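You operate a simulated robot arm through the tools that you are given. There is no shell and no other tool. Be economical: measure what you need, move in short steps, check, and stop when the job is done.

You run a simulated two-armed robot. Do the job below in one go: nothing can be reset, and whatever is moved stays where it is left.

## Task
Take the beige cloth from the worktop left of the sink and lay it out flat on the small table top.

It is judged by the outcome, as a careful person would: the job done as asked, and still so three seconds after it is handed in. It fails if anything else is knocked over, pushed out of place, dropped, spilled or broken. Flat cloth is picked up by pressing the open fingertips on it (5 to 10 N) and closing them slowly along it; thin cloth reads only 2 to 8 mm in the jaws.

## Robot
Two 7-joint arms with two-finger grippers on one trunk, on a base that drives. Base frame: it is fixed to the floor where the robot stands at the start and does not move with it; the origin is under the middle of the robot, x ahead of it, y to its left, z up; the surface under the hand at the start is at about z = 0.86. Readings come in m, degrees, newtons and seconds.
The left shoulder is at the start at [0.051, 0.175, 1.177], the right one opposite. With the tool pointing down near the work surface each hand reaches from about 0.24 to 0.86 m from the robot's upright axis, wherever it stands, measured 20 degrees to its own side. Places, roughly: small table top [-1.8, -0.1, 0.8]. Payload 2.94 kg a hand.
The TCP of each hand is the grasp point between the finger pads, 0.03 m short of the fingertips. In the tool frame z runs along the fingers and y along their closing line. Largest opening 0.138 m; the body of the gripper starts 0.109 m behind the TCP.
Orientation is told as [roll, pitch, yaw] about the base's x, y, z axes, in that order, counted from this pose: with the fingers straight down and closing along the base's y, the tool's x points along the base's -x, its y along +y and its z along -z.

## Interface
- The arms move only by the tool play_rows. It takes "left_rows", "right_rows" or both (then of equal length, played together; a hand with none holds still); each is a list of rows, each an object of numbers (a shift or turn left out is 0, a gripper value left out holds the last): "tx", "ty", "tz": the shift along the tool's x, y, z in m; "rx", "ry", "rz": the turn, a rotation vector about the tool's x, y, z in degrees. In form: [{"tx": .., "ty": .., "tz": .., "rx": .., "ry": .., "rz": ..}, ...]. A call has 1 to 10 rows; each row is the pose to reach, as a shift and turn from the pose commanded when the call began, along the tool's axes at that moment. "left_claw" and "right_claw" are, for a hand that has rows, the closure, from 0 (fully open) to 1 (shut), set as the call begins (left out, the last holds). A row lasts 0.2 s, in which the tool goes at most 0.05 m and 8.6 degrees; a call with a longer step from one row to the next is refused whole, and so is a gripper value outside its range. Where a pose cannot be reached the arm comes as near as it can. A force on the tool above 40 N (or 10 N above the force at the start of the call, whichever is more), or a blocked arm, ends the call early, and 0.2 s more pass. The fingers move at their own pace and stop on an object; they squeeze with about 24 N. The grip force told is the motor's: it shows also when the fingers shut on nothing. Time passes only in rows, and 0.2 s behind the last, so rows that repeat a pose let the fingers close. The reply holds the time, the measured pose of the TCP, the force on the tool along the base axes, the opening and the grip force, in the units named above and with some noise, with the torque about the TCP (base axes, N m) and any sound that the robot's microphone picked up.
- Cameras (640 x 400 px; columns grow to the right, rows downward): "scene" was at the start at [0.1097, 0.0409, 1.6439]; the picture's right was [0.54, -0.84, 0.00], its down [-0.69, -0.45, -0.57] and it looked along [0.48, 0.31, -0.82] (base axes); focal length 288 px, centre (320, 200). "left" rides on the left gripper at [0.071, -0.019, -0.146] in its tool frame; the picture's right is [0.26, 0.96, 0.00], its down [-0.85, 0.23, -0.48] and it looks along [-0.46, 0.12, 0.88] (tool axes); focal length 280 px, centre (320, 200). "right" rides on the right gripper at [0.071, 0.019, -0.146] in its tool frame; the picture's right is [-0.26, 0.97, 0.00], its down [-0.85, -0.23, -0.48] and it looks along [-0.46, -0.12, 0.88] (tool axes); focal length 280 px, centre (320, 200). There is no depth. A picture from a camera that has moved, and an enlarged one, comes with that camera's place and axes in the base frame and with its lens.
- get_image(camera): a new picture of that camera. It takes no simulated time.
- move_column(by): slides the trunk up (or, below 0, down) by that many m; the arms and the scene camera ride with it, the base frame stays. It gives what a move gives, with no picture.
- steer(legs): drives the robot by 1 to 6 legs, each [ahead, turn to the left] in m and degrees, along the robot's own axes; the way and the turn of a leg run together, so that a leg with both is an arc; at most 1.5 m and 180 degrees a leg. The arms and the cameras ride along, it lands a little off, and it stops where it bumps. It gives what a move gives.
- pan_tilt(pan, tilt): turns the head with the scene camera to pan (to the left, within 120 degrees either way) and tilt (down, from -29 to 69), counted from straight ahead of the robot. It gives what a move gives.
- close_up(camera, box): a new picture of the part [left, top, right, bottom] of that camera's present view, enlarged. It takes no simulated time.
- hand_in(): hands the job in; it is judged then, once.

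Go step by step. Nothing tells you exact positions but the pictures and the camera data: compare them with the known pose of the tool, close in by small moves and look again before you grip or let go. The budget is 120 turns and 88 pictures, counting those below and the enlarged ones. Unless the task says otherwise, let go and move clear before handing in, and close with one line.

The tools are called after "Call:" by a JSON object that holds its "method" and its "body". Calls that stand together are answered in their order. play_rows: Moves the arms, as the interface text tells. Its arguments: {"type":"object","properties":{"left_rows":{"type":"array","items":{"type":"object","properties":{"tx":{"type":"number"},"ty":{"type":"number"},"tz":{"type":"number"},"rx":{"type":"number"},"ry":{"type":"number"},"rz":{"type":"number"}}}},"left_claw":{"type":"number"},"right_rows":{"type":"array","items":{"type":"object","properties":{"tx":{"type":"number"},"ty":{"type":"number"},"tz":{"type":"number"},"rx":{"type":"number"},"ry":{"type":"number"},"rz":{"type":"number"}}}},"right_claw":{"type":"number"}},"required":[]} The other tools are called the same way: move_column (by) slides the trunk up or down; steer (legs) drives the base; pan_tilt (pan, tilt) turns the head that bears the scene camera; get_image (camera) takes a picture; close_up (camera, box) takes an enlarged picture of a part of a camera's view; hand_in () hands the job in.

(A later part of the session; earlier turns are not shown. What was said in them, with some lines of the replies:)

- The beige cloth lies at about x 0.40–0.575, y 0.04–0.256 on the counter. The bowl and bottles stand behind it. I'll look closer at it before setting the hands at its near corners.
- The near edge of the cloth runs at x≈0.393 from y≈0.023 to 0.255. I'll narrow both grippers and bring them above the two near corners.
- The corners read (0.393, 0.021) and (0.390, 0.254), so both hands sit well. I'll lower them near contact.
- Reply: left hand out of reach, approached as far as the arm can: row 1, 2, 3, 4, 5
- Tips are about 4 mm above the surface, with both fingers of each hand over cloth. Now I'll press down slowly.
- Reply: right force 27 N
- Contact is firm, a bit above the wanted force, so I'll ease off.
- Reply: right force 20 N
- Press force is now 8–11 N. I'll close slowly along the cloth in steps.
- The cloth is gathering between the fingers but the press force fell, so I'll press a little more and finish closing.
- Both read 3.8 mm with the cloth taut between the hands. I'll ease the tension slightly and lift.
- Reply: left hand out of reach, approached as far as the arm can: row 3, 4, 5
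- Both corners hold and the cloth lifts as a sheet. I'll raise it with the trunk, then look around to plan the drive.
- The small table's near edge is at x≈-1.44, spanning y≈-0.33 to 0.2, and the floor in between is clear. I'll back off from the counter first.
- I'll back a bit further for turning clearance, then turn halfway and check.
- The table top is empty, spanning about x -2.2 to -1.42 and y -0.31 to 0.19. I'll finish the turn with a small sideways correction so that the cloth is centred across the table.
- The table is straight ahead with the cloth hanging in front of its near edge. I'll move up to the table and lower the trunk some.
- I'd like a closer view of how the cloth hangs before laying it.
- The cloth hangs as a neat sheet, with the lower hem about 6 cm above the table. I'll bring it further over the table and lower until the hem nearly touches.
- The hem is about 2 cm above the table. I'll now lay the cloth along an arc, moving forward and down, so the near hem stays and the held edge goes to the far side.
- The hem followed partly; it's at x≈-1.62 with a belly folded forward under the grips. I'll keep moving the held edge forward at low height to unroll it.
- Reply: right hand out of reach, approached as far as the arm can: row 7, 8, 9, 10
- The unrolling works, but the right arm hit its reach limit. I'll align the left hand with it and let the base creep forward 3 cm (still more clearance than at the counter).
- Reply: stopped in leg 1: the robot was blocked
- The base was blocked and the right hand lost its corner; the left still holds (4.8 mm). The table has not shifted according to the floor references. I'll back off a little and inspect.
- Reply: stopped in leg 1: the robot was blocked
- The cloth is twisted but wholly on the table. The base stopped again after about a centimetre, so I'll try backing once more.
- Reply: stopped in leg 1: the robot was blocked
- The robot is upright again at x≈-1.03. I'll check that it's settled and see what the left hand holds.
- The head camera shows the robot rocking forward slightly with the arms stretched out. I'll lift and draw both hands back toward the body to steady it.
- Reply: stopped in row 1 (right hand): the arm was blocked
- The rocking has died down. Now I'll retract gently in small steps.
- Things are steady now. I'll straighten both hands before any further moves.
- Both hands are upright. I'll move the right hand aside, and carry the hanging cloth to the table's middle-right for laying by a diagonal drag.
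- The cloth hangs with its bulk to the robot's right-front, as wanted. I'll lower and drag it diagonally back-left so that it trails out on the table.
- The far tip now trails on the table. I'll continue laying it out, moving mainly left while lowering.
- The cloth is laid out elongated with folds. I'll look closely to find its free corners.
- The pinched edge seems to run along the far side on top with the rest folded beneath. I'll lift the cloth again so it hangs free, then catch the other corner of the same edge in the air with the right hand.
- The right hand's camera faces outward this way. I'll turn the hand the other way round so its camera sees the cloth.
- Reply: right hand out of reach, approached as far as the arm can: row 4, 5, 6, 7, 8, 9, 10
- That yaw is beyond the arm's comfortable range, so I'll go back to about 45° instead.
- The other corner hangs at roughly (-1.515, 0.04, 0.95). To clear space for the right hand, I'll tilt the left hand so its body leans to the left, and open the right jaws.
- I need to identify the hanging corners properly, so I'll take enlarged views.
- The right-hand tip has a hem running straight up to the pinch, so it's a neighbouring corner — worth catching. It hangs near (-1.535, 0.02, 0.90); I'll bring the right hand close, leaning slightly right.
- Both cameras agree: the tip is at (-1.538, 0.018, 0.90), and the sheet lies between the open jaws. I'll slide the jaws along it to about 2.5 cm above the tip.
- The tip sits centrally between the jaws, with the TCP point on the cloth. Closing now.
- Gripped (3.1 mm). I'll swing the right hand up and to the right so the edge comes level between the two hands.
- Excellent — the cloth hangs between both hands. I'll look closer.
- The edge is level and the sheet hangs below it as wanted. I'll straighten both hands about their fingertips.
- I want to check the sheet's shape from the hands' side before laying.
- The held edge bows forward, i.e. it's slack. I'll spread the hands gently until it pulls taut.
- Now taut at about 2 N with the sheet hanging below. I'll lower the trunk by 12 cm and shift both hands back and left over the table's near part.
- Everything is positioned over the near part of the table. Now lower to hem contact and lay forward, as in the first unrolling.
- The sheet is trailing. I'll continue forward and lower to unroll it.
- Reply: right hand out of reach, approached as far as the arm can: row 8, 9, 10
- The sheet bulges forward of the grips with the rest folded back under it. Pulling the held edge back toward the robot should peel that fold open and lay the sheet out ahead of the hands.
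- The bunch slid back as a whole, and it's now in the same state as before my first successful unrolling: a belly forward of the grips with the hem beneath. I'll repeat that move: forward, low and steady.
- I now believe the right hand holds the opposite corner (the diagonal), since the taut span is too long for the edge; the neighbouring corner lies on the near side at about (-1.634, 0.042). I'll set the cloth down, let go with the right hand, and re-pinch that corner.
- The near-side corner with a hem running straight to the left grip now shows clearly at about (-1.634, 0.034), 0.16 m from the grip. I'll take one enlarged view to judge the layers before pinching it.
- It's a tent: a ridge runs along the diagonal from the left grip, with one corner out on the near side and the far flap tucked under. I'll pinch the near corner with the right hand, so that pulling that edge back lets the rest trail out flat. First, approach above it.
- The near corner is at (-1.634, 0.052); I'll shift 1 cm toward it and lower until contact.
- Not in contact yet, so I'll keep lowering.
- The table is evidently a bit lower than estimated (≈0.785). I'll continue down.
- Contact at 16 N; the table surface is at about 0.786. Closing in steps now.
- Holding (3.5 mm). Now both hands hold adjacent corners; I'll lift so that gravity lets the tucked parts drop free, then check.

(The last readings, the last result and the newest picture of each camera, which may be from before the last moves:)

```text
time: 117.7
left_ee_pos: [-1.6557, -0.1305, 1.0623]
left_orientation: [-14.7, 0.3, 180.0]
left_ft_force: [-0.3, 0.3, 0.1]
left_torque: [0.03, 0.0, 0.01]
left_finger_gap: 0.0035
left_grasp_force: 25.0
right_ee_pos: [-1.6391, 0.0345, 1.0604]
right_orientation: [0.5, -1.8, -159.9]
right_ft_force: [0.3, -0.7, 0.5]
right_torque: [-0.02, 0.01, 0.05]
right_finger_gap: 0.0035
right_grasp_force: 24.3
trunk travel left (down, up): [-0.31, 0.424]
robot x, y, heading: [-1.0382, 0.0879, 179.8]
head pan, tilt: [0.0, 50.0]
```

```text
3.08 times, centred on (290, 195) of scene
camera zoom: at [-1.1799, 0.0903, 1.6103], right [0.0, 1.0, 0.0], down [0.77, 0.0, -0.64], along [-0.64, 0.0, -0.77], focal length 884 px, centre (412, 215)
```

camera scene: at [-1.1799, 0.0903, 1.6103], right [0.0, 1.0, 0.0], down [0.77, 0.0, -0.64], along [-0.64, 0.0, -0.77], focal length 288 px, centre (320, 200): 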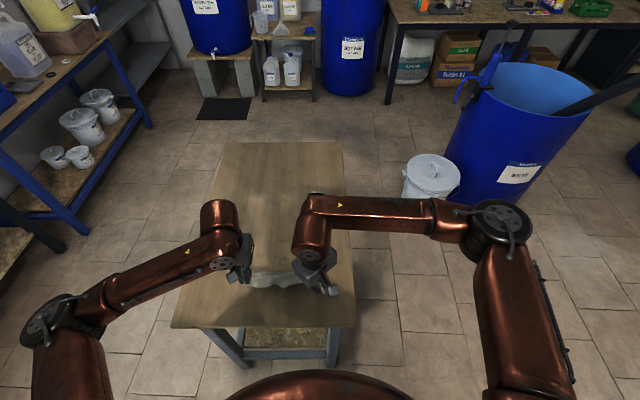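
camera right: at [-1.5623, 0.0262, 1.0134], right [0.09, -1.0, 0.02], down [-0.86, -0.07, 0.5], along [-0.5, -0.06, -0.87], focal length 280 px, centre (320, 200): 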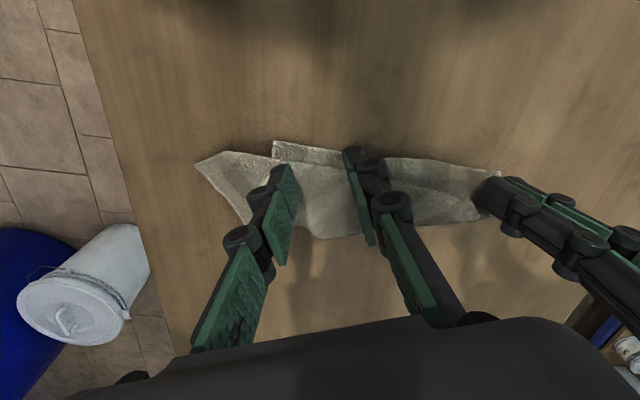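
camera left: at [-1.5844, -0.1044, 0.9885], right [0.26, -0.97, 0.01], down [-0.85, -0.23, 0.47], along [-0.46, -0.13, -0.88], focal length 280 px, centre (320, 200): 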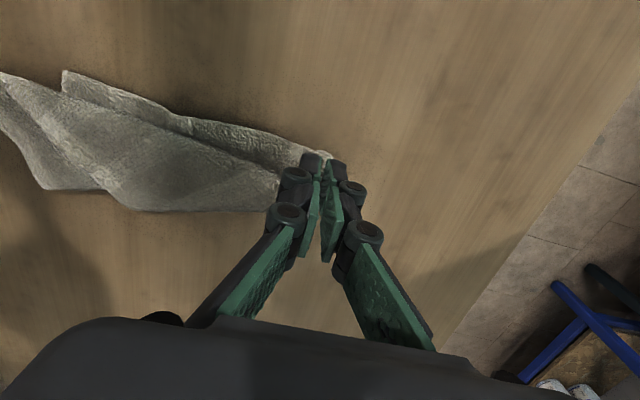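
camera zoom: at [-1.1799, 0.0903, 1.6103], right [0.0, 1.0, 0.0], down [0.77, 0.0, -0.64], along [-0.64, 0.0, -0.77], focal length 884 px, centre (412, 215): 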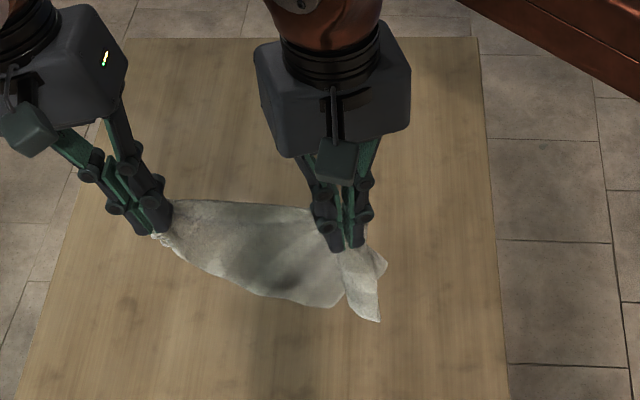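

Geometry and orientation suggest this is now the original edge again, just slack. I'll spread the hands until it pulls, sensing by force.

Call:
{"method": "play_rows", "body": {"left_rows": [{"ty": 0.004, "rx": -3}, {"ty": 0.008, "rx": -6}, {"ty": 0.012, "rx": -9}, {"ty": 0.015, "rx": -12}, {"ty": 0.015, "rx": -15}, {"ty": 0.015, "rx": -15}]}}

Call:
{"method": "play_rows", "body": {"left_rows": [{"ty": 0.003}, {"ty": 0.006}, {"ty": 0.009}, {"ty": 0.012}, {"ty": 0.012}, {"ty": 0.012}]}}

```text
time: 119.1
left_ee_pos: [-1.6558, -0.1459, 1.0593]
left_orientation: [0.4, 0.3, 179.9]
left_ft_force: [0.8, 3.4, 0.1]
left_torque: [0.13, 0.0, -0.04]
left_finger_gap: 0.0033
left_grasp_force: 24.2
right_ee_pos: [-1.64, 0.0348, 1.0595]
right_orientation: [0.6, -1.7, -159.9]
right_ft_force: [0.3, -3.4, -0.2]
right_torque: [-0.05, 0.01, 0.09]
right_finger_gap: 0.0033
right_grasp_force: 23.4
trunk travel left (down, up): [-0.31, 0.424]
robot x, y, heading: [-1.0353, 0.0877, 179.7]
head pan, tilt: [0.0, 50.0]
```

```text
time: 120.5
left_ee_pos: [-1.6563, -0.1558, 1.0591]
left_orientation: [0.3, 0.3, 179.8]
left_ft_force: [0.8, 9.2, -0.6]
left_torque: [0.32, -0.03, -0.15]
left_finger_gap: 0.0036
left_grasp_force: 24.3
right_ee_pos: [-1.6406, 0.0342, 1.0599]
right_orientation: [0.5, -1.7, -159.8]
right_ft_force: [-0.9, -10.2, -0.6]
right_torque: [-0.2, -0.01, 0.13]
right_finger_gap: 0.004
right_grasp_force: 24.1
trunk travel left (down, up): [-0.31, 0.424]
robot x, y, heading: [-1.0328, 0.0862, 179.5]
head pan, tilt: [0.0, 50.0]
```

Taut at about 0.18 m, which fits the original edge. I'll ease back slightly and look.

Call:
{"method": "play_rows", "body": {"left_rows": [{"ty": -0.004}, {"ty": -0.007}, {"ty": -0.007}, {"ty": -0.007}]}}

Call:
{"method": "close_up", "body": {"camera": "scene", "box": [210, 150, 350, 260]}}

```text
time: 121.5
left_ee_pos: [-1.6563, -0.1508, 1.0589]
left_orientation: [0.3, 0.3, 179.9]
left_ft_force: [0.6, 6.0, 0.0]
left_torque: [0.22, 0.0, -0.1]
left_finger_gap: 0.0034
left_grasp_force: 24.7
right_ee_pos: [-1.6393, 0.0342, 1.0582]
right_orientation: [0.5, -1.8, -159.8]
right_ft_force: [-1.5, -5.4, -1.0]
right_torque: [-0.14, -0.01, 0.12]
right_finger_gap: 0.0038
right_grasp_force: 23.7
trunk travel left (down, up): [-0.31, 0.424]
robot x, y, heading: [-1.0345, 0.0921, 180.1]
head pan, tilt: [0.0, 50.0]
```

```text
3.64 times, centred on (280, 205) of scene
camera zoom: at [-1.1804, 0.0903, 1.6103], right [0.0, 1.0, 0.0], down [0.77, 0.0, -0.64], along [-0.64, 0.0, -0.77], focal length 1045 px, centre (466, 182)
```

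zoom: 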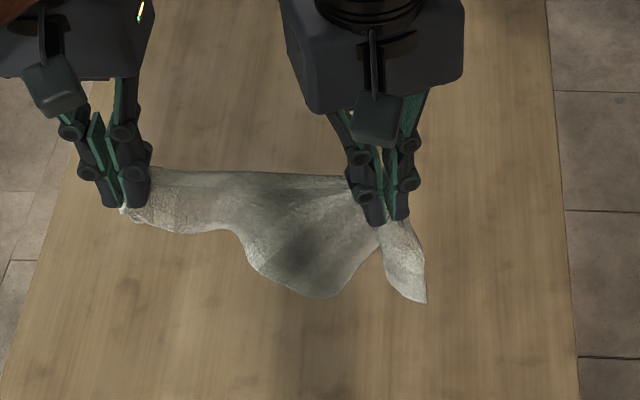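

The right pinch evidently caught a second fold layer, so a corner hangs off to its right. With the real table height known (0.786), I'll lower at the far side and drag back toward the robot with the fingertips almost on the table, so the free parts trail out.

Call:
{"method": "play_rows", "body": {"left_rows": [{"tz": 0.03, "tx": -0.01}, {"tz": 0.06, "tx": -0.02}, {"tz": 0.09, "tx": -0.03}, {"tz": 0.12, "tx": -0.04}, {"tz": 0.145, "tx": -0.045}, {"tz": 0.17, "tx": -0.045}, {"tz": 0.19, "tx": -0.045}, {"tz": 0.21, "tx": -0.04}, {"tz": 0.225, "tx": -0.03}, {"tz": 0.231, "tx": -0.02}], "right_rows": [{"tz": 0.03, "tx": -0.0094, "ty": -0.0034}, {"tz": 0.06, "tx": -0.0188, "ty": -0.0068}, {"tz": 0.09, "tx": -0.0282, "ty": -0.0103}, {"tz": 0.12, "tx": -0.0376, "ty": -0.0137}, {"tz": 0.145, "tx": -0.0423, "ty": -0.0154}, {"tz": 0.17, "tx": -0.0423, "ty": -0.0154}, {"tz": 0.19, "tx": -0.0423, "ty": -0.0154}, {"tz": 0.21, "tx": -0.0376, "ty": -0.0137}, {"tz": 0.225, "tx": -0.0282, "ty": -0.0103}, {"tz": 0.231, "tx": -0.0188, "ty": -0.0068}]}}

Call:
{"method": "play_rows", "body": {"left_rows": [{"tx": 0.015}, {"tx": 0.032}, {"tx": 0.05}, {"tx": 0.068}, {"tx": 0.086}, {"tx": 0.104}, {"tx": 0.122}, {"tx": 0.14}, {"tx": 0.158}, {"tx": 0.172}], "right_rows": [{"tx": 0.0141, "ty": 0.0051}, {"tx": 0.0301, "ty": 0.0109}, {"tx": 0.047, "ty": 0.0171}, {"tx": 0.0639, "ty": 0.0233}, {"tx": 0.0808, "ty": 0.0294}, {"tx": 0.0978, "ty": 0.0356}, {"tx": 0.1147, "ty": 0.0417, "tz": -0.001}, {"tx": 0.1316, "ty": 0.0479, "tz": -0.002}, {"tx": 0.1485, "ty": 0.054, "tz": -0.003}, {"tx": 0.1617, "ty": 0.0588, "tz": -0.003}]}}

Call:
{"method": "get_image", "body": {"camera": "left"}}

```text
time: 123.7
left_ee_pos: [-1.6757, -0.1518, 0.8288]
left_orientation: [0.3, 0.3, 179.8]
left_ft_force: [-0.3, 5.0, 0.8]
left_torque: [0.09, -0.04, -0.08]
left_finger_gap: 0.0033
left_grasp_force: 23.9
right_ee_pos: [-1.6658, 0.0308, 0.8278]
right_orientation: [0.6, -1.6, -159.9]
right_ft_force: [0.5, -3.9, 0.4]
right_torque: [-0.06, 0.02, 0.07]
right_finger_gap: 0.0034
right_grasp_force: 23.6
trunk travel left (down, up): [-0.31, 0.424]
robot x, y, heading: [-1.0372, 0.0894, 179.8]
head pan, tilt: [0.0, 50.0]
```

```text
time: 125.9
left_ee_pos: [-1.5016, -0.1519, 0.83]
left_orientation: [0.3, 0.2, 179.9]
left_ft_force: [0.9, 5.2, -0.2]
left_torque: [0.16, 0.02, -0.06]
left_finger_gap: 0.0036
left_grasp_force: 24.0
right_ee_pos: [-1.4946, 0.0302, 0.8292]
right_orientation: [0.6, -1.7, -159.8]
right_ft_force: [0.0, -5.4, -0.5]
right_torque: [-0.11, 0.02, 0.09]
right_finger_gap: 0.0038
right_grasp_force: 23.7
trunk travel left (down, up): [-0.31, 0.424]
robot x, y, heading: [-1.0358, 0.0903, 179.7]
head pan, tilt: [0.0, 50.0]
```

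```text
2 pictures are left
camera left: at [-1.4313, -0.133, 0.9747], right [0.26, -0.97, 0.01], down [-0.85, -0.23, 0.47], along [-0.46, -0.13, -0.88], focal length 280 px, centre (320, 200)
```

left: 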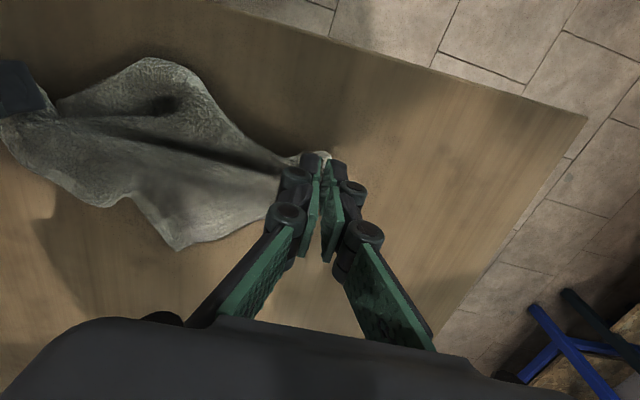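

The far corner has opened out well; the remaining gather is at the right pinch. I'll let go with both hands, move them clear, and view the whole cloth.

Call:
{"method": "play_rows", "body": {"left_rows": [{"tz": 0.005, "ty": -0.003}, {"tz": 0.008, "ty": -0.004}, {"tz": 0.008, "ty": -0.004}], "right_rows": [{"tz": 0.005}, {"tz": 0.008}, {"tz": 0.008}]}}

Call:
{"method": "play_rows", "body": {"left_rows": [{"tz": 0}, {"tz": 0}, {"tz": 0}, {"tz": -0.02}, {"tz": -0.05}, {"tz": -0.09, "ty": 0.02}, {"tz": -0.12, "ty": 0.05}, {"tz": -0.14, "ty": 0.09}, {"tz": -0.14, "ty": 0.13}, {"tz": -0.14, "ty": 0.17}], "right_rows": [{"tz": 0}, {"tz": 0}, {"tz": 0}, {"tz": -0.02}, {"tz": -0.05}, {"tz": -0.09}, {"tz": -0.12, "tx": 0.01, "ty": -0.02}, {"tz": -0.14, "tx": 0.02, "ty": -0.06}, {"tz": -0.14, "tx": 0.035, "ty": -0.1}, {"tz": -0.14, "tx": 0.05, "ty": -0.145}], "left_claw": 0.75, "right_claw": 0.75}}

Call:
{"method": "close_up", "body": {"camera": "scene", "box": [170, 190, 370, 330]}}

```text
time: 126.7
left_ee_pos: [-1.5028, -0.1473, 0.821]
left_orientation: [0.4, 0.2, 179.9]
left_ft_force: [-0.3, 3.3, 0.7]
left_torque: [0.1, 0.0, -0.02]
left_finger_gap: 0.0036
left_grasp_force: 24.1
right_ee_pos: [-1.4957, 0.0294, 0.8202]
right_orientation: [0.6, -1.6, -159.8]
right_ft_force: [0.2, -3.2, 1.5]
right_torque: [-0.06, 0.04, 0.11]
right_finger_gap: 0.0039
right_grasp_force: 23.8
trunk travel left (down, up): [-0.31, 0.424]
robot x, y, heading: [-1.0376, 0.0873, 179.5]
head pan, tilt: [0.0, 50.0]
```

```text
time: 128.9
left_ee_pos: [-1.5032, -0.3171, 0.9652]
left_orientation: [0.4, 0.2, 179.8]
left_ft_force: [0.3, 0.4, -0.9]
left_torque: [0.0, 0.0, -0.03]
left_finger_gap: 0.0347
left_grasp_force: 0.2
right_ee_pos: [-1.4937, 0.186, 0.9568]
right_orientation: [0.6, -1.8, -159.9]
right_ft_force: [-0.1, 0.6, -0.5]
right_torque: [-0.01, 0.03, 0.03]
right_finger_gap: 0.0346
right_grasp_force: 0.1
trunk travel left (down, up): [-0.31, 0.424]
robot x, y, heading: [-1.0339, 0.0909, 179.9]
head pan, tilt: [0.0, 50.0]
```

```text
2.86 times, centred on (270, 260) of scene
camera zoom: at [-1.1788, 0.0921, 1.6105], right [0.0, 1.0, 0.0], down [0.77, 0.0, -0.64], along [-0.64, 0.0, -0.77], focal length 821 px, centre (463, 29)
```

zoom: 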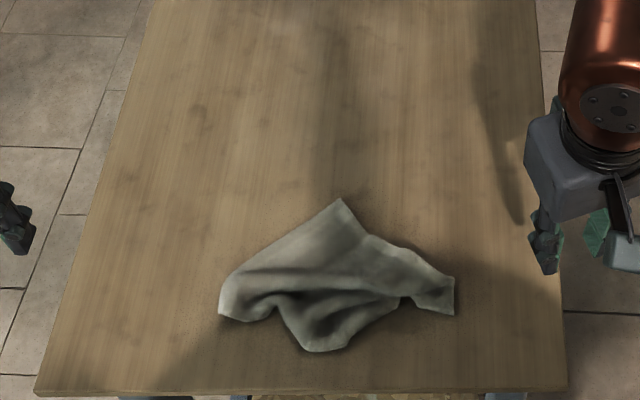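

The picture is clear: corner A at left (-1.49, -0.15), D at the apex (-1.615, -0.044), C at the right end (-1.505, 0.083), and B near (-1.495, 0.03) at the notch. I'll pin A with the closed left fingers and pinch C with the right, then drag C forward to its place.

Call:
{"method": "play_rows", "body": {"left_rows": [{"ty": -0.03}, {"ty": -0.07}, {"ty": -0.11}, {"ty": -0.15}, {"ty": -0.185}, {"ty": -0.19, "tz": 0.03}, {"ty": -0.19, "tz": 0.07}, {"ty": -0.19, "tz": 0.11}, {"ty": -0.19, "tz": 0.135}, {"ty": -0.19, "tz": 0.143}], "right_rows": [{"tx": -0.01, "ty": 0.02}, {"tx": -0.02, "ty": 0.045}, {"tx": -0.03, "ty": 0.07}, {"tx": -0.045, "ty": 0.095}, {"tx": -0.0524, "ty": 0.112}, {"tx": -0.0524, "ty": 0.112, "tz": 0.03}, {"tx": -0.0524, "ty": 0.112, "tz": 0.07}, {"tx": -0.0524, "ty": 0.112, "tz": 0.1}, {"tx": -0.0524, "ty": 0.112, "tz": 0.12}, {"tx": -0.0524, "ty": 0.112, "tz": 0.13}], "left_claw": 1, "right_claw": 0.75}}

Call:
{"method": "play_rows", "body": {"left_rows": [{"tz": 0.002}, {"tz": 0.004}, {"tz": 0.006}, {"tz": 0.006}], "right_rows": [{"tz": 0.003}, {"tz": 0.006}, {"tz": 0.009}, {"tz": 0.01}]}}

```text
time: 131.1
left_ee_pos: [-1.5039, -0.1274, 0.8179]
left_orientation: [0.4, 0.3, 179.8]
left_ft_force: [0.3, 0.0, 0.2]
left_torque: [0.02, 0.0, 0.0]
left_finger_gap: 0.0002
left_grasp_force: 24.2
right_ee_pos: [-1.5072, 0.0616, 0.8292]
right_orientation: [0.6, -1.7, -159.8]
right_ft_force: [-0.4, 0.1, -0.5]
right_torque: [-0.01, -0.01, 0.0]
right_finger_gap: 0.0345
right_grasp_force: 0.1
trunk travel left (down, up): [-0.31, 0.424]
robot x, y, heading: [-1.0367, 0.0841, 179.7]
head pan, tilt: [0.0, 50.0]
```

```text
time: 132.1
left_ee_pos: [-1.5019, -0.1272, 0.8118]
left_orientation: [0.3, 0.3, 179.9]
left_ft_force: [0.1, -0.3, -0.9]
left_torque: [-0.03, 0.0, 0.05]
left_finger_gap: 0.0
left_grasp_force: 24.5
right_ee_pos: [-1.5083, 0.0602, 0.8202]
right_orientation: [0.5, -1.6, -159.8]
right_ft_force: [0.5, -0.1, 1.0]
right_torque: [-0.02, 0.03, -0.01]
right_finger_gap: 0.0343
right_grasp_force: 0.0
trunk travel left (down, up): [-0.31, 0.424]
robot x, y, heading: [-1.0342, 0.0868, 179.8]
head pan, tilt: [0.0, 50.0]
```

Call:
{"method": "play_rows", "body": {"left_rows": [{"tz": 0.0015}, {"tz": 0.003}, {"tz": 0.004}, {"tz": 0.004}], "right_rows": [{"tz": 0.0015}, {"tz": 0.003}, {"tz": 0.004}, {"tz": 0.004}]}}

```text
time: 133.1
left_ee_pos: [-1.5025, -0.1287, 0.809]
left_orientation: [0.3, 0.1, 179.9]
left_ft_force: [-1.4, -0.2, 9.2]
left_torque: [0.03, 0.05, -0.02]
left_finger_gap: 0.0
left_grasp_force: 24.2
right_ee_pos: [-1.5086, 0.0596, 0.8166]
right_orientation: [0.6, -1.9, -159.8]
right_ft_force: [-0.3, 0.6, 7.2]
right_torque: [-0.1, 0.08, 0.01]
right_finger_gap: 0.034
right_grasp_force: 0.0
trunk travel left (down, up): [-0.31, 0.424]
robot x, y, heading: [-1.0376, 0.0875, 179.7]
head pan, tilt: [0.0, 50.0]
```

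Both press at 7–9 N. Closing the right hand on C.

Call:
{"method": "play_rows", "body": {"right_rows": [{"tz": 0.0005}, {"tz": 0.001}], "right_claw": 0.84}}

Call:
{"method": "play_rows", "body": {"right_rows": [{"tz": 0.0005}, {"tz": 0.001}], "right_claw": 0.92}}

Call:
{"method": "play_rows", "body": {"right_rows": [{"tz": 0}, {"tz": 0}, {"tz": 0}, {"tz": 0}], "right_claw": 1}}

```text
time: 133.7
left_ee_pos: [-1.5023, -0.1277, 0.8095]
left_orientation: [0.3, 0.2, 179.9]
left_ft_force: [-3.4, -0.2, 12.0]
left_torque: [0.05, 0.08, -0.03]
left_finger_gap: 0.0003
left_grasp_force: 23.8
right_ee_pos: [-1.5088, 0.0605, 0.8163]
right_orientation: [0.5, -1.8, -159.7]
right_ft_force: [0.0, -0.2, 8.5]
right_torque: [-0.08, 0.11, 0.0]
right_finger_gap: 0.0212
right_grasp_force: 0.0
trunk travel left (down, up): [-0.31, 0.424]
robot x, y, heading: [-1.0321, 0.0908, 179.8]
head pan, tilt: [0.0, 50.0]
```

```text
time: 134.3
left_ee_pos: [-1.5015, -0.1283, 0.809]
left_orientation: [0.4, 0.2, 179.9]
left_ft_force: [-4.1, -0.6, 12.1]
left_torque: [-0.03, 0.12, -0.01]
left_finger_gap: 0.0
left_grasp_force: 23.8
right_ee_pos: [-1.5084, 0.0607, 0.8153]
right_orientation: [0.6, -1.7, -159.8]
right_ft_force: [0.9, -0.9, 10.4]
right_torque: [-0.06, 0.08, 0.02]
right_finger_gap: 0.0113
right_grasp_force: 2.7
trunk travel left (down, up): [-0.31, 0.424]
robot x, y, heading: [-1.0321, 0.0909, 179.8]
head pan, tilt: [0.0, 50.0]
```

```text
time: 135.3
left_ee_pos: [-1.5017, -0.1278, 0.8097]
left_orientation: [0.4, 0.3, 179.9]
left_ft_force: [-4.3, 0.2, 13.2]
left_torque: [0.0, 0.09, 0.01]
left_finger_gap: 0.0
left_grasp_force: 23.7
right_ee_pos: [-1.5074, 0.0602, 0.8153]
right_orientation: [0.6, -1.7, -159.9]
right_ft_force: [0.2, -0.4, 9.5]
right_torque: [-0.07, 0.09, 0.02]
right_finger_gap: 0.0058
right_grasp_force: 24.2
trunk travel left (down, up): [-0.31, 0.424]
robot x, y, heading: [-1.0343, 0.0877, 180.0]
head pan, tilt: [0.0, 50.0]
```

It reads 5.8 mm, so more than one layer is caught at C, but a careful pull should still open the gather. I'll lift slightly and draw it forward, watching the force.

Call:
{"method": "play_rows", "body": {"right_rows": [{"tz": -0.015}, {"tz": -0.03}, {"tz": -0.03, "tx": -0.02, "ty": -0.01}, {"tz": -0.03, "tx": -0.04, "ty": -0.02}, {"tz": -0.03, "tx": -0.06, "ty": -0.03}, {"tz": -0.03, "tx": -0.08, "ty": -0.04}, {"tz": -0.03, "tx": -0.1, "ty": -0.05}, {"tz": -0.03, "tx": -0.115, "ty": -0.0575}, {"tz": -0.03, "tx": -0.13, "ty": -0.065}, {"tz": -0.03, "tx": -0.13, "ty": -0.065}]}}

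```text
time: 137.5
left_ee_pos: [-1.5035, -0.1277, 0.8091]
left_orientation: [0.3, 0.2, 179.9]
left_ft_force: [-5.8, 8.5, 14.7]
left_torque: [0.25, 0.27, -0.05]
left_finger_gap: 0.0
left_grasp_force: 23.6
right_ee_pos: [-1.6505, 0.0753, 0.8455]
right_orientation: [0.7, -1.7, -159.6]
right_ft_force: [8.9, -11.3, -1.9]
right_torque: [-0.28, -0.24, 0.24]
right_finger_gap: 0.0052
right_grasp_force: 23.8
trunk travel left (down, up): [-0.31, 0.424]
robot x, y, heading: [-1.0343, 0.0893, 179.6]
head pan, tilt: [0.0, 50.0]
```

The pull is taut at 0.25 m — exactly the A–C diagonal. I'll ease off, set C down, release, withdraw both hands, and use my last picture to locate B and D.

Call:
{"method": "play_rows", "body": {"right_rows": [{"tx": 0.006, "ty": 0.001, "tz": 0.01}, {"tx": 0.006, "ty": 0.001, "tz": 0.022}, {"tx": 0.006, "ty": 0.001, "tz": 0.026}]}}

Call:
{"method": "play_rows", "body": {"left_rows": [{"tz": 0}, {"tz": 0}, {"tz": 0}, {"tz": -0.03}, {"tz": -0.07}, {"tz": -0.11, "ty": 0.03}, {"tz": -0.14, "ty": 0.07}, {"tz": -0.14, "ty": 0.11}, {"tz": -0.14, "ty": 0.15}, {"tz": -0.14, "ty": 0.19}], "right_rows": [{"tz": 0}, {"tz": 0}, {"tz": 0}, {"tz": -0.03}, {"tz": -0.07}, {"tz": -0.11, "ty": -0.03}, {"tz": -0.14, "ty": -0.07}, {"tz": -0.14, "ty": -0.11, "tx": 0.03}, {"tz": -0.14, "ty": -0.15, "tx": 0.06}, {"tz": -0.14, "ty": -0.17, "tx": 0.09}], "right_claw": 0.75, "left_claw": 0.75}}

Call:
{"method": "close_up", "body": {"camera": "scene", "box": [190, 190, 350, 310]}}

```text
time: 138.3
left_ee_pos: [-1.5014, -0.1275, 0.8092]
left_orientation: [0.2, 0.2, 179.9]
left_ft_force: [-5.4, 9.2, 12.4]
left_torque: [0.19, 0.26, -0.05]
left_finger_gap: 0.0
left_grasp_force: 23.8
right_ee_pos: [-1.6459, 0.0771, 0.8211]
right_orientation: [0.6, -1.8, -159.8]
right_ft_force: [6.4, -8.8, 3.2]
right_torque: [-0.29, -0.16, 0.16]
right_finger_gap: 0.005
right_grasp_force: 23.2
trunk travel left (down, up): [-0.31, 0.424]
robot x, y, heading: [-1.034, 0.0896, 179.7]
head pan, tilt: [0.0, 50.0]
```

```text
time: 140.5
left_ee_pos: [-1.5051, -0.3171, 0.9501]
left_orientation: [0.4, 0.1, 179.8]
left_ft_force: [-0.1, 0.3, -0.6]
left_torque: [-0.02, 0.02, 0.01]
left_finger_gap: 0.0344
left_grasp_force: 0.0
right_ee_pos: [-1.6165, 0.2715, 0.9571]
right_orientation: [0.7, -1.8, -159.8]
right_ft_force: [0.8, -0.4, 0.1]
right_torque: [-0.02, 0.01, -0.01]
right_finger_gap: 0.0345
right_grasp_force: 0.1
trunk travel left (down, up): [-0.31, 0.424]
robot x, y, heading: [-1.0344, 0.0909, 179.7]
head pan, tilt: [0.0, 50.0]
```

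```text
3.33 times, centred on (270, 250) of scene
camera zoom: at [-1.1789, 0.0911, 1.6105], right [0.0, 1.0, 0.0], down [0.77, 0.0, -0.64], along [-0.64, 0.0, -0.77], focal length 958 px, centre (487, 33)
```

zoom: 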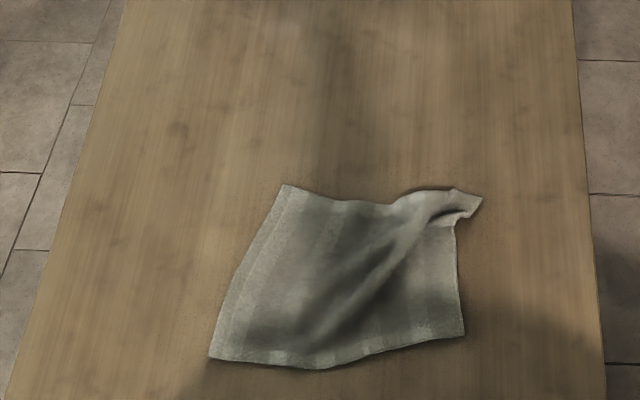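

The cloth is now nearly flat: all four corners are out — A (-1.496, -0.150), B (-1.515, 0.071), D (-1.668, -0.108), C (-1.652, 0.085) — with only a ridge along the A–C diagonal. I'll smooth it by pressing closed fingertips near B and D and sliding them apart.

Call:
{"method": "play_rows", "body": {"left_rows": [{"tx": -0.025, "ty": -0.03}, {"tx": -0.05, "ty": -0.07}, {"tx": -0.075, "ty": -0.11}, {"tx": -0.1, "ty": -0.15}, {"tx": -0.125, "ty": -0.19}, {"tx": -0.146, "ty": -0.227}, {"tx": -0.146, "ty": -0.227, "tz": 0.04}, {"tx": -0.146, "ty": -0.227, "tz": 0.08}, {"tx": -0.146, "ty": -0.227, "tz": 0.115}, {"tx": -0.146, "ty": -0.227, "tz": 0.13}], "right_rows": [{"ty": 0.03}, {"ty": 0.07}, {"ty": 0.11}, {"ty": 0.15}, {"ty": 0.19, "tx": 0.003}, {"ty": 0.237, "tx": 0.006}, {"ty": 0.237, "tx": 0.006, "tz": 0.04}, {"ty": 0.237, "tx": 0.006, "tz": 0.08}, {"ty": 0.237, "tx": 0.006, "tz": 0.115}, {"ty": 0.237, "tx": 0.006, "tz": 0.13}], "left_claw": 1, "right_claw": 1}}

Call:
{"method": "play_rows", "body": {"left_rows": [{"tz": 0.002}, {"tz": 0.005}, {"tz": 0.008}, {"tz": 0.01}, {"tz": 0.01}], "right_rows": [{"tz": 0.002}, {"tz": 0.005}, {"tz": 0.008}, {"tz": 0.01}, {"tz": 0.01}]}}

```text
time: 142.7
left_ee_pos: [-1.6487, -0.0901, 0.8183]
left_orientation: [0.4, 0.4, 180.0]
left_ft_force: [1.5, 0.0, -0.1]
left_torque: [0.0, 0.01, 0.0]
left_finger_gap: 0.0
left_grasp_force: 24.0
right_ee_pos: [-1.5325, 0.0467, 0.8284]
right_orientation: [0.6, -1.7, -159.8]
right_ft_force: [-0.2, -0.3, -0.5]
right_torque: [0.0, 0.01, -0.01]
right_finger_gap: 0.0
right_grasp_force: 24.1
trunk travel left (down, up): [-0.31, 0.424]
robot x, y, heading: [-1.0349, 0.087, 179.7]
head pan, tilt: [0.0, 50.0]
```

```text
time: 143.9
left_ee_pos: [-1.6478, -0.0902, 0.8082]
left_orientation: [0.2, 0.1, 180.0]
left_ft_force: [2.5, -1.4, 14.0]
left_torque: [-0.03, -0.04, -0.01]
left_finger_gap: 0.0
left_grasp_force: 24.1
right_ee_pos: [-1.5323, 0.048, 0.82]
right_orientation: [0.7, -1.7, -159.8]
right_ft_force: [0.4, 0.3, -0.1]
right_torque: [-0.01, 0.01, 0.0]
right_finger_gap: 0.0
right_grasp_force: 23.7
trunk travel left (down, up): [-0.31, 0.424]
robot x, y, heading: [-1.0362, 0.0882, 179.8]
head pan, tilt: [0.0, 50.0]
```

Left presses at 14 N. I'll bring the right down to contact.

Call:
{"method": "play_rows", "body": {"right_rows": [{"tz": 0.003}, {"tz": 0.006}, {"tz": 0.008}, {"tz": 0.008}]}}

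```text
time: 144.9
left_ee_pos: [-1.6481, -0.0908, 0.8091]
left_orientation: [0.4, 0.0, 179.9]
left_ft_force: [-1.4, -1.5, 21.6]
left_torque: [-0.08, 0.04, -0.01]
left_finger_gap: 0.0
left_grasp_force: 24.3
right_ee_pos: [-1.5346, 0.0467, 0.8111]
right_orientation: [0.6, -1.9, -159.8]
right_ft_force: [-0.3, -0.3, 0.7]
right_torque: [0.01, 0.01, -0.02]
right_finger_gap: 0.0
right_grasp_force: 24.3
trunk travel left (down, up): [-0.31, 0.424]
robot x, y, heading: [-1.0339, 0.0904, 179.7]
head pan, tilt: [0.0, 50.0]
```

Call:
{"method": "play_rows", "body": {"left_rows": [{"tz": -0.0008}, {"tz": -0.0008}, {"tz": -0.0008}, {"tz": -0.0008}], "right_rows": [{"tz": 0.001}, {"tz": 0.002}, {"tz": 0.003}, {"tz": 0.003}]}}

```text
time: 145.9
left_ee_pos: [-1.6469, -0.0898, 0.8083]
left_orientation: [0.4, 0.1, 180.0]
left_ft_force: [-4.5, -1.1, 14.4]
left_torque: [-0.02, 0.11, -0.02]
left_finger_gap: 0.0
left_grasp_force: 24.2
right_ee_pos: [-1.5339, 0.0464, 0.8093]
right_orientation: [0.6, -1.7, -159.8]
right_ft_force: [0.5, 3.0, 15.9]
right_torque: [0.09, -0.07, -0.01]
right_finger_gap: 0.0001
right_grasp_force: 24.2
trunk travel left (down, up): [-0.31, 0.424]
robot x, y, heading: [-1.0326, 0.0869, 180.0]
head pan, tilt: [0.0, 50.0]
```

Both press at about 15 N. Sliding apart slowly.

Call:
{"method": "play_rows", "body": {"left_rows": [{"tx": -0.003, "ty": 0.0035}, {"tx": -0.006, "ty": 0.007}, {"tx": -0.009, "ty": 0.0105}, {"tx": -0.012, "ty": 0.014}, {"tx": -0.015, "ty": 0.0175}, {"tx": -0.018, "ty": 0.021}, {"tx": -0.018, "ty": 0.021}], "right_rows": [{"tx": 0.004, "ty": -0.0023}, {"tx": 0.008, "ty": -0.0045}, {"tx": 0.012, "ty": -0.0068}, {"tx": 0.016, "ty": -0.0091}, {"tx": 0.02, "ty": -0.0113}, {"tx": 0.0241, "ty": -0.0136}, {"tx": 0.0241, "ty": -0.0136}]}}

```text
time: 147.5
left_ee_pos: [-1.665, -0.1123, 0.8085]
left_orientation: [0.4, 0.2, 180.0]
left_ft_force: [2.5, 1.4, 7.7]
left_torque: [0.06, -0.05, -0.01]
left_finger_gap: 0.0
left_grasp_force: 24.2
right_ee_pos: [-1.5142, 0.0661, 0.8082]
right_orientation: [0.8, -1.9, -159.8]
right_ft_force: [-6.6, -6.9, 28.8]
right_torque: [-0.18, 0.07, 0.02]
right_finger_gap: 0.0
right_grasp_force: 24.0
trunk travel left (down, up): [-0.31, 0.424]
robot x, y, heading: [-1.0356, 0.0901, 180.0]
head pan, tilt: [0.0, 50.0]
```

Friction figures show the cloth being stretched out. I'll add a little more, then lift off and turn the right hand to spread the gathered corner C.

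Call:
{"method": "play_rows", "body": {"left_rows": [{"tx": -0.002, "ty": 0.0025}, {"tx": -0.004, "ty": 0.0045}, {"tx": -0.004, "ty": 0.0045}, {"tx": -0.004, "ty": 0.0045}, {"tx": -0.004, "ty": 0.0045}, {"tx": -0.004, "ty": 0.0045}], "right_rows": [{"tx": 0.003, "ty": -0.0015, "tz": -0.0005}, {"tx": 0.005, "ty": -0.003, "tz": -0.001}, {"tx": 0.005, "ty": -0.003, "tz": -0.02}, {"tx": 0.005, "ty": -0.003, "tz": -0.05}, {"tx": 0.005, "ty": -0.003, "tz": -0.08}, {"tx": 0.005, "ty": -0.003, "tz": -0.1}]}}

Call:
{"method": "play_rows", "body": {"right_rows": [{"rz": 8, "tx": -0.01}, {"rz": 16, "tx": -0.03}, {"rz": 24, "tx": -0.05}, {"rz": 32, "tx": -0.07}, {"rz": 40, "tx": -0.09}, {"rz": 48, "tx": -0.11}, {"rz": 56, "tx": -0.12}, {"rz": 61, "tx": -0.12}]}}

```text
time: 148.9
left_ee_pos: [-1.6704, -0.1165, 0.8091]
left_orientation: [0.4, 0.2, 179.9]
left_ft_force: [1.8, -0.5, 15.1]
left_torque: [-0.03, -0.05, 0.01]
left_finger_gap: 0.0
left_grasp_force: 23.6
right_ee_pos: [-1.5097, 0.0754, 0.9068]
right_orientation: [0.5, -1.6, -159.8]
right_ft_force: [-0.2, 0.1, 0.3]
right_torque: [-0.02, 0.0, 0.03]
right_finger_gap: 0.0
right_grasp_force: 24.2
trunk travel left (down, up): [-0.31, 0.424]
robot x, y, heading: [-1.0338, 0.0897, 180.0]
head pan, tilt: [0.0, 50.0]
```

```text
time: 150.7
left_ee_pos: [-1.6715, -0.1161, 0.8095]
left_orientation: [0.4, 0.1, 179.9]
left_ft_force: [-1.3, -1.8, 17.7]
left_torque: [-0.04, 0.01, 0.01]
left_finger_gap: 0.0
left_grasp_force: 23.3
right_ee_pos: [-1.6218, 0.0336, 0.9097]
right_orientation: [1.8, -0.4, 139.1]
right_ft_force: [0.2, -0.1, -0.6]
right_torque: [0.01, -0.01, 0.01]
right_finger_gap: 0.0002
right_grasp_force: 24.6
trunk travel left (down, up): [-0.31, 0.424]
robot x, y, heading: [-1.0384, 0.0889, 179.8]
head pan, tilt: [0.0, 50.0]
```

Right hand is aligned across the ridge. I'll press on the ridge with closed tips and open them slowly to spread it.

Call:
{"method": "play_rows", "body": {"right_rows": [{"tx": 0.0225, "ty": -0.0076}, {"tx": 0.0225, "ty": -0.0076, "tz": 0.04}, {"tx": 0.0225, "ty": -0.0076, "tz": 0.075}, {"tx": 0.0225, "ty": -0.0076, "tz": 0.09}, {"tx": 0.0225, "ty": -0.0076, "tz": 0.096}, {"tx": 0.0225, "ty": -0.0076, "tz": 0.1}, {"tx": 0.0225, "ty": -0.0076, "tz": 0.1}]}}

Call:
{"method": "play_rows", "body": {"right_rows": [{"tz": 0}, {"tz": 0}], "right_claw": 0.85}}

```text
time: 152.3
left_ee_pos: [-1.6709, -0.1167, 0.8082]
left_orientation: [0.5, 0.2, 180.0]
left_ft_force: [0.4, -2.2, 19.0]
left_torque: [-0.03, 0.05, 0.02]
left_finger_gap: 0.0
left_grasp_force: 24.1
right_ee_pos: [-1.601, 0.0216, 0.8098]
right_orientation: [1.8, -0.4, 139.3]
right_ft_force: [-0.5, -0.5, 0.6]
right_torque: [-0.02, 0.0, -0.01]
right_finger_gap: 0.0
right_grasp_force: 24.4
trunk travel left (down, up): [-0.31, 0.424]
robot x, y, heading: [-1.0349, 0.0856, 179.8]
head pan, tilt: [0.0, 50.0]
```

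```text
time: 152.9
left_ee_pos: [-1.6705, -0.1165, 0.809]
left_orientation: [0.4, 0.2, 179.9]
left_ft_force: [-1.6, -4.0, 18.0]
left_torque: [-0.08, 0.02, 0.0]
left_finger_gap: 0.0
left_grasp_force: 24.3
right_ee_pos: [-1.6015, 0.0234, 0.8115]
right_orientation: [1.7, -0.4, 139.2]
right_ft_force: [-0.2, 0.6, 4.3]
right_torque: [0.01, 0.01, -0.03]
right_finger_gap: 0.0208
right_grasp_force: 0.1
trunk travel left (down, up): [-0.31, 0.424]
robot x, y, heading: [-1.0327, 0.0897, 179.7]
head pan, tilt: [0.0, 50.0]
```

Call:
{"method": "play_rows", "body": {"right_rows": [{"tz": -0.0005}, {"tz": -0.001}, {"tz": -0.001}], "right_claw": 0.7}}

Call:
{"method": "play_rows", "body": {"right_rows": [{"tz": -0.0005}, {"tz": -0.001}, {"tz": -0.001}], "right_claw": 0.55}}

```text
time: 153.7
left_ee_pos: [-1.6709, -0.1176, 0.8088]
left_orientation: [0.4, 0.2, 179.9]
left_ft_force: [-1.2, -3.1, 18.3]
left_torque: [-0.04, 0.05, 0.04]
left_finger_gap: 0.0001
left_grasp_force: 24.3
right_ee_pos: [-1.6025, 0.0228, 0.8115]
right_orientation: [1.8, -0.4, 139.3]
right_ft_force: [0.4, 0.3, 2.8]
right_torque: [0.01, -0.01, 0.0]
right_finger_gap: 0.0423
right_grasp_force: 0.8
trunk travel left (down, up): [-0.31, 0.424]
robot x, y, heading: [-1.0361, 0.0865, 179.7]
head pan, tilt: [0.0, 50.0]
```

```text
time: 154.5
left_ee_pos: [-1.6714, -0.1154, 0.8087]
left_orientation: [0.3, 0.2, 180.0]
left_ft_force: [-0.2, -3.3, 18.8]
left_torque: [-0.06, -0.01, 0.02]
left_finger_gap: 0.0
left_grasp_force: 24.3
right_ee_pos: [-1.6012, 0.0225, 0.8126]
right_orientation: [1.8, -0.4, 139.2]
right_ft_force: [-0.1, -1.0, 0.6]
right_torque: [0.0, -0.01, -0.01]
right_finger_gap: 0.0625
right_grasp_force: 0.1
trunk travel left (down, up): [-0.31, 0.424]
robot x, y, heading: [-1.0368, 0.09, 180.1]
head pan, tilt: [0.0, 50.0]
```

I'll repeat this on the gathered corner C with a firmer press, then draw outward a little.

Call:
{"method": "play_rows", "body": {"right_rows": [{"tz": -0.03}, {"tz": -0.03, "tx": -0.02, "ty": -0.004}, {"tz": -0.03, "tx": -0.04, "ty": -0.008}, {"tz": -0.03, "tx": -0.052, "ty": -0.0097}, {"tz": -0.03, "tx": -0.052, "ty": -0.0097}, {"tz": -0.015, "tx": -0.052, "ty": -0.0097}, {"tz": -0.002, "tx": -0.052, "ty": -0.0097}, {"tz": 0.003, "tx": -0.052, "ty": -0.0097}, {"tz": 0.0045, "tx": -0.052, "ty": -0.0097}, {"tz": 0.0045, "tx": -0.052, "ty": -0.0097}], "right_claw": 0.97}}

Call:
{"method": "play_rows", "body": {"right_rows": [{"tz": 0}, {"tz": 0}, {"tz": 0}], "right_claw": 0.75}}

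```text
time: 156.7
left_ee_pos: [-1.6696, -0.1154, 0.8096]
left_orientation: [0.3, 0.2, 179.9]
left_ft_force: [-2.7, -1.8, 12.5]
left_torque: [-0.04, 0.1, 0.02]
left_finger_gap: 0.0
left_grasp_force: 24.0
right_ee_pos: [-1.6345, 0.0637, 0.8095]
right_orientation: [1.9, -0.4, 139.3]
right_ft_force: [3.2, 2.1, 21.2]
right_torque: [0.09, -0.11, -0.03]
right_finger_gap: 0.003
right_grasp_force: 0.1
trunk travel left (down, up): [-0.31, 0.424]
robot x, y, heading: [-1.0357, 0.0846, 180.1]
head pan, tilt: [0.0, 50.0]
```

```text
time: 157.5
left_ee_pos: [-1.669, -0.116, 0.8089]
left_orientation: [0.3, 0.2, 179.7]
left_ft_force: [2.7, 1.0, 15.3]
left_torque: [0.02, -0.05, 0.04]
left_finger_gap: 0.0
left_grasp_force: 23.5
right_ee_pos: [-1.6346, 0.0634, 0.8064]
right_orientation: [1.7, -0.4, 139.2]
right_ft_force: [0.5, -1.1, 9.1]
right_torque: [-0.06, 0.05, 0.0]
right_finger_gap: 0.0409
right_grasp_force: 1.1
trunk travel left (down, up): [-0.31, 0.424]
robot x, y, heading: [-1.0339, 0.0875, 179.9]
head pan, tilt: [0.0, 50.0]
```

The spread worked under 9 N. Now I'll draw the corner outward by 3 cm, and then lift both hands straight off.

Call:
{"method": "play_rows", "body": {"right_rows": [{"tx": -0.005}, {"tx": -0.01}, {"tx": -0.015}, {"tx": -0.02}, {"tx": -0.025}, {"tx": -0.03}, {"tx": -0.03}], "right_claw": 0.65}}

Call:
{"method": "play_rows", "body": {"left_rows": [{"tz": -0.015}, {"tz": -0.04}, {"tz": -0.08}, {"tz": -0.12}, {"tz": -0.14, "ty": 0.04}, {"tz": -0.14, "ty": 0.08}, {"tz": -0.14, "ty": 0.12}, {"tz": -0.14, "ty": 0.16, "tx": 0.03}, {"tz": -0.14, "ty": 0.19, "tx": 0.06}], "right_rows": [{"tz": -0.015}, {"tz": -0.04}, {"tz": -0.06}, {"tz": -0.06}, {"tz": -0.06}, {"tz": -0.06}, {"tz": -0.06}, {"tz": -0.06}, {"tz": -0.06}], "right_claw": 1}}

```text
time: 159.1
left_ee_pos: [-1.6699, -0.116, 0.809]
left_orientation: [0.3, 0.2, 179.9]
left_ft_force: [2.4, 3.5, 12.3]
left_torque: [0.09, -0.06, 0.01]
left_finger_gap: 0.0
left_grasp_force: 23.8
right_ee_pos: [-1.6578, 0.0831, 0.8098]
right_orientation: [1.9, -0.5, 139.2]
right_ft_force: [2.1, -4.1, 8.9]
right_torque: [-0.24, 0.02, 0.14]
right_finger_gap: 0.0493
right_grasp_force: 0.0
trunk travel left (down, up): [-0.31, 0.424]
robot x, y, heading: [-1.035, 0.0887, 179.9]
head pan, tilt: [0.0, 50.0]
```

```text
time: 161.1
left_ee_pos: [-1.6114, -0.3039, 0.9509]
left_orientation: [0.2, 0.4, 179.8]
left_ft_force: [0.5, 0.9, 0.9]
left_torque: [-0.01, 0.0, -0.02]
left_finger_gap: 0.0002
left_grasp_force: 23.8
right_ee_pos: [-1.6576, 0.0847, 0.8679]
right_orientation: [1.8, -0.4, 139.2]
right_ft_force: [-0.2, -0.1, 1.1]
right_torque: [0.04, 0.0, -0.02]
right_finger_gap: 0.0
right_grasp_force: 24.0
trunk travel left (down, up): [-0.31, 0.424]
robot x, y, heading: [-1.0365, 0.0878, 180.0]
head pan, tilt: [0.0, 50.0]
```

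One more firm spread at the middle of the former ridge, then I'll withdraw the right hand.

Call:
{"method": "play_rows", "body": {"right_rows": [{"tx": 0.03, "ty": 0.003}, {"tx": 0.06, "ty": 0.007}, {"tx": 0.09, "ty": 0.01}, {"tx": 0.121, "ty": 0.0135}, {"tx": 0.121, "ty": 0.0135, "tz": 0.025}, {"tx": 0.121, "ty": 0.0135, "tz": 0.05}, {"tx": 0.121, "ty": 0.0135, "tz": 0.058}, {"tx": 0.121, "ty": 0.0135, "tz": 0.061}, {"tx": 0.121, "ty": 0.0135, "tz": 0.0625}]}}

Call:
{"method": "play_rows", "body": {"right_rows": [{"tz": 0}, {"tz": 0.0005}, {"tz": 0.0005}, {"tz": 0.0005}], "right_claw": 0.65}}

```text
time: 163.1
left_ee_pos: [-1.6114, -0.3034, 0.9523]
left_orientation: [0.4, 0.2, 179.8]
left_ft_force: [-0.7, -0.4, -0.4]
left_torque: [0.02, 0.02, -0.01]
left_finger_gap: 0.0
left_grasp_force: 23.6
right_ee_pos: [-1.5761, -0.0053, 0.8087]
right_orientation: [1.9, -0.4, 139.1]
right_ft_force: [-0.7, 4.9, 34.6]
right_torque: [0.17, -0.05, 0.04]
right_finger_gap: 0.0
right_grasp_force: 23.9
trunk travel left (down, up): [-0.31, 0.424]
robot x, y, heading: [-1.0369, 0.0867, 179.8]
head pan, tilt: [0.0, 50.0]
```

```text
time: 164.1
left_ee_pos: [-1.6128, -0.3048, 0.9509]
left_orientation: [0.2, 0.3, 179.9]
left_ft_force: [-0.2, 0.1, -0.5]
left_torque: [0.0, -0.03, 0.0]
left_finger_gap: 0.0
left_grasp_force: 23.7
right_ee_pos: [-1.5764, -0.0063, 0.8042]
right_orientation: [1.7, -0.3, 139.2]
right_ft_force: [0.4, 0.5, 5.0]
right_torque: [0.02, -0.02, -0.02]
right_finger_gap: 0.0519
right_grasp_force: 0.0
trunk travel left (down, up): [-0.31, 0.424]
robot x, y, heading: [-1.033, 0.0926, 179.8]
head pan, tilt: [0.0, 50.0]
```

The middle is spread out too. I'll lift the right hand straight up and move it clear before handing in.

Call:
{"method": "play_rows", "body": {"right_rows": [{"tz": -0.01}, {"tz": -0.03}, {"tz": -0.06}, {"tz": -0.1}, {"tz": -0.14}, {"tz": -0.17}, {"tz": -0.17, "ty": -0.04}, {"tz": -0.17, "ty": -0.08}, {"tz": -0.17, "ty": -0.12}, {"tz": -0.17, "ty": -0.16}]}}

```text
time: 166.3
left_ee_pos: [-1.6124, -0.3039, 0.9519]
left_orientation: [0.3, 0.2, 179.9]
left_ft_force: [-1.0, 0.5, 0.4]
left_torque: [-0.04, 0.01, -0.02]
left_finger_gap: 0.0002
left_grasp_force: 24.0
right_ee_pos: [-1.4668, 0.1208, 0.9714]
right_orientation: [1.8, -0.4, 139.2]
right_ft_force: [0.1, 0.2, 0.0]
right_torque: [-0.02, 0.02, 0.01]
right_finger_gap: 0.0483
right_grasp_force: 0.1
trunk travel left (down, up): [-0.31, 0.424]
robot x, y, heading: [-1.034, 0.0896, 179.8]
head pan, tilt: [0.0, 50.0]
```

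The cloth is spread on the table top, and both hands are empty and clear of it. Handing in.

Call:
{"method": "hand_in", "body": {}}

```text
The job is handed in.
```

The beige cloth is on the small table top with both hands off it and clear, but I could not confirm it is fully flat. My last picture showed all four corners out, with a ridge along one diagonal and corner C gathered. I then smoothed both by feel, having no pictures left.
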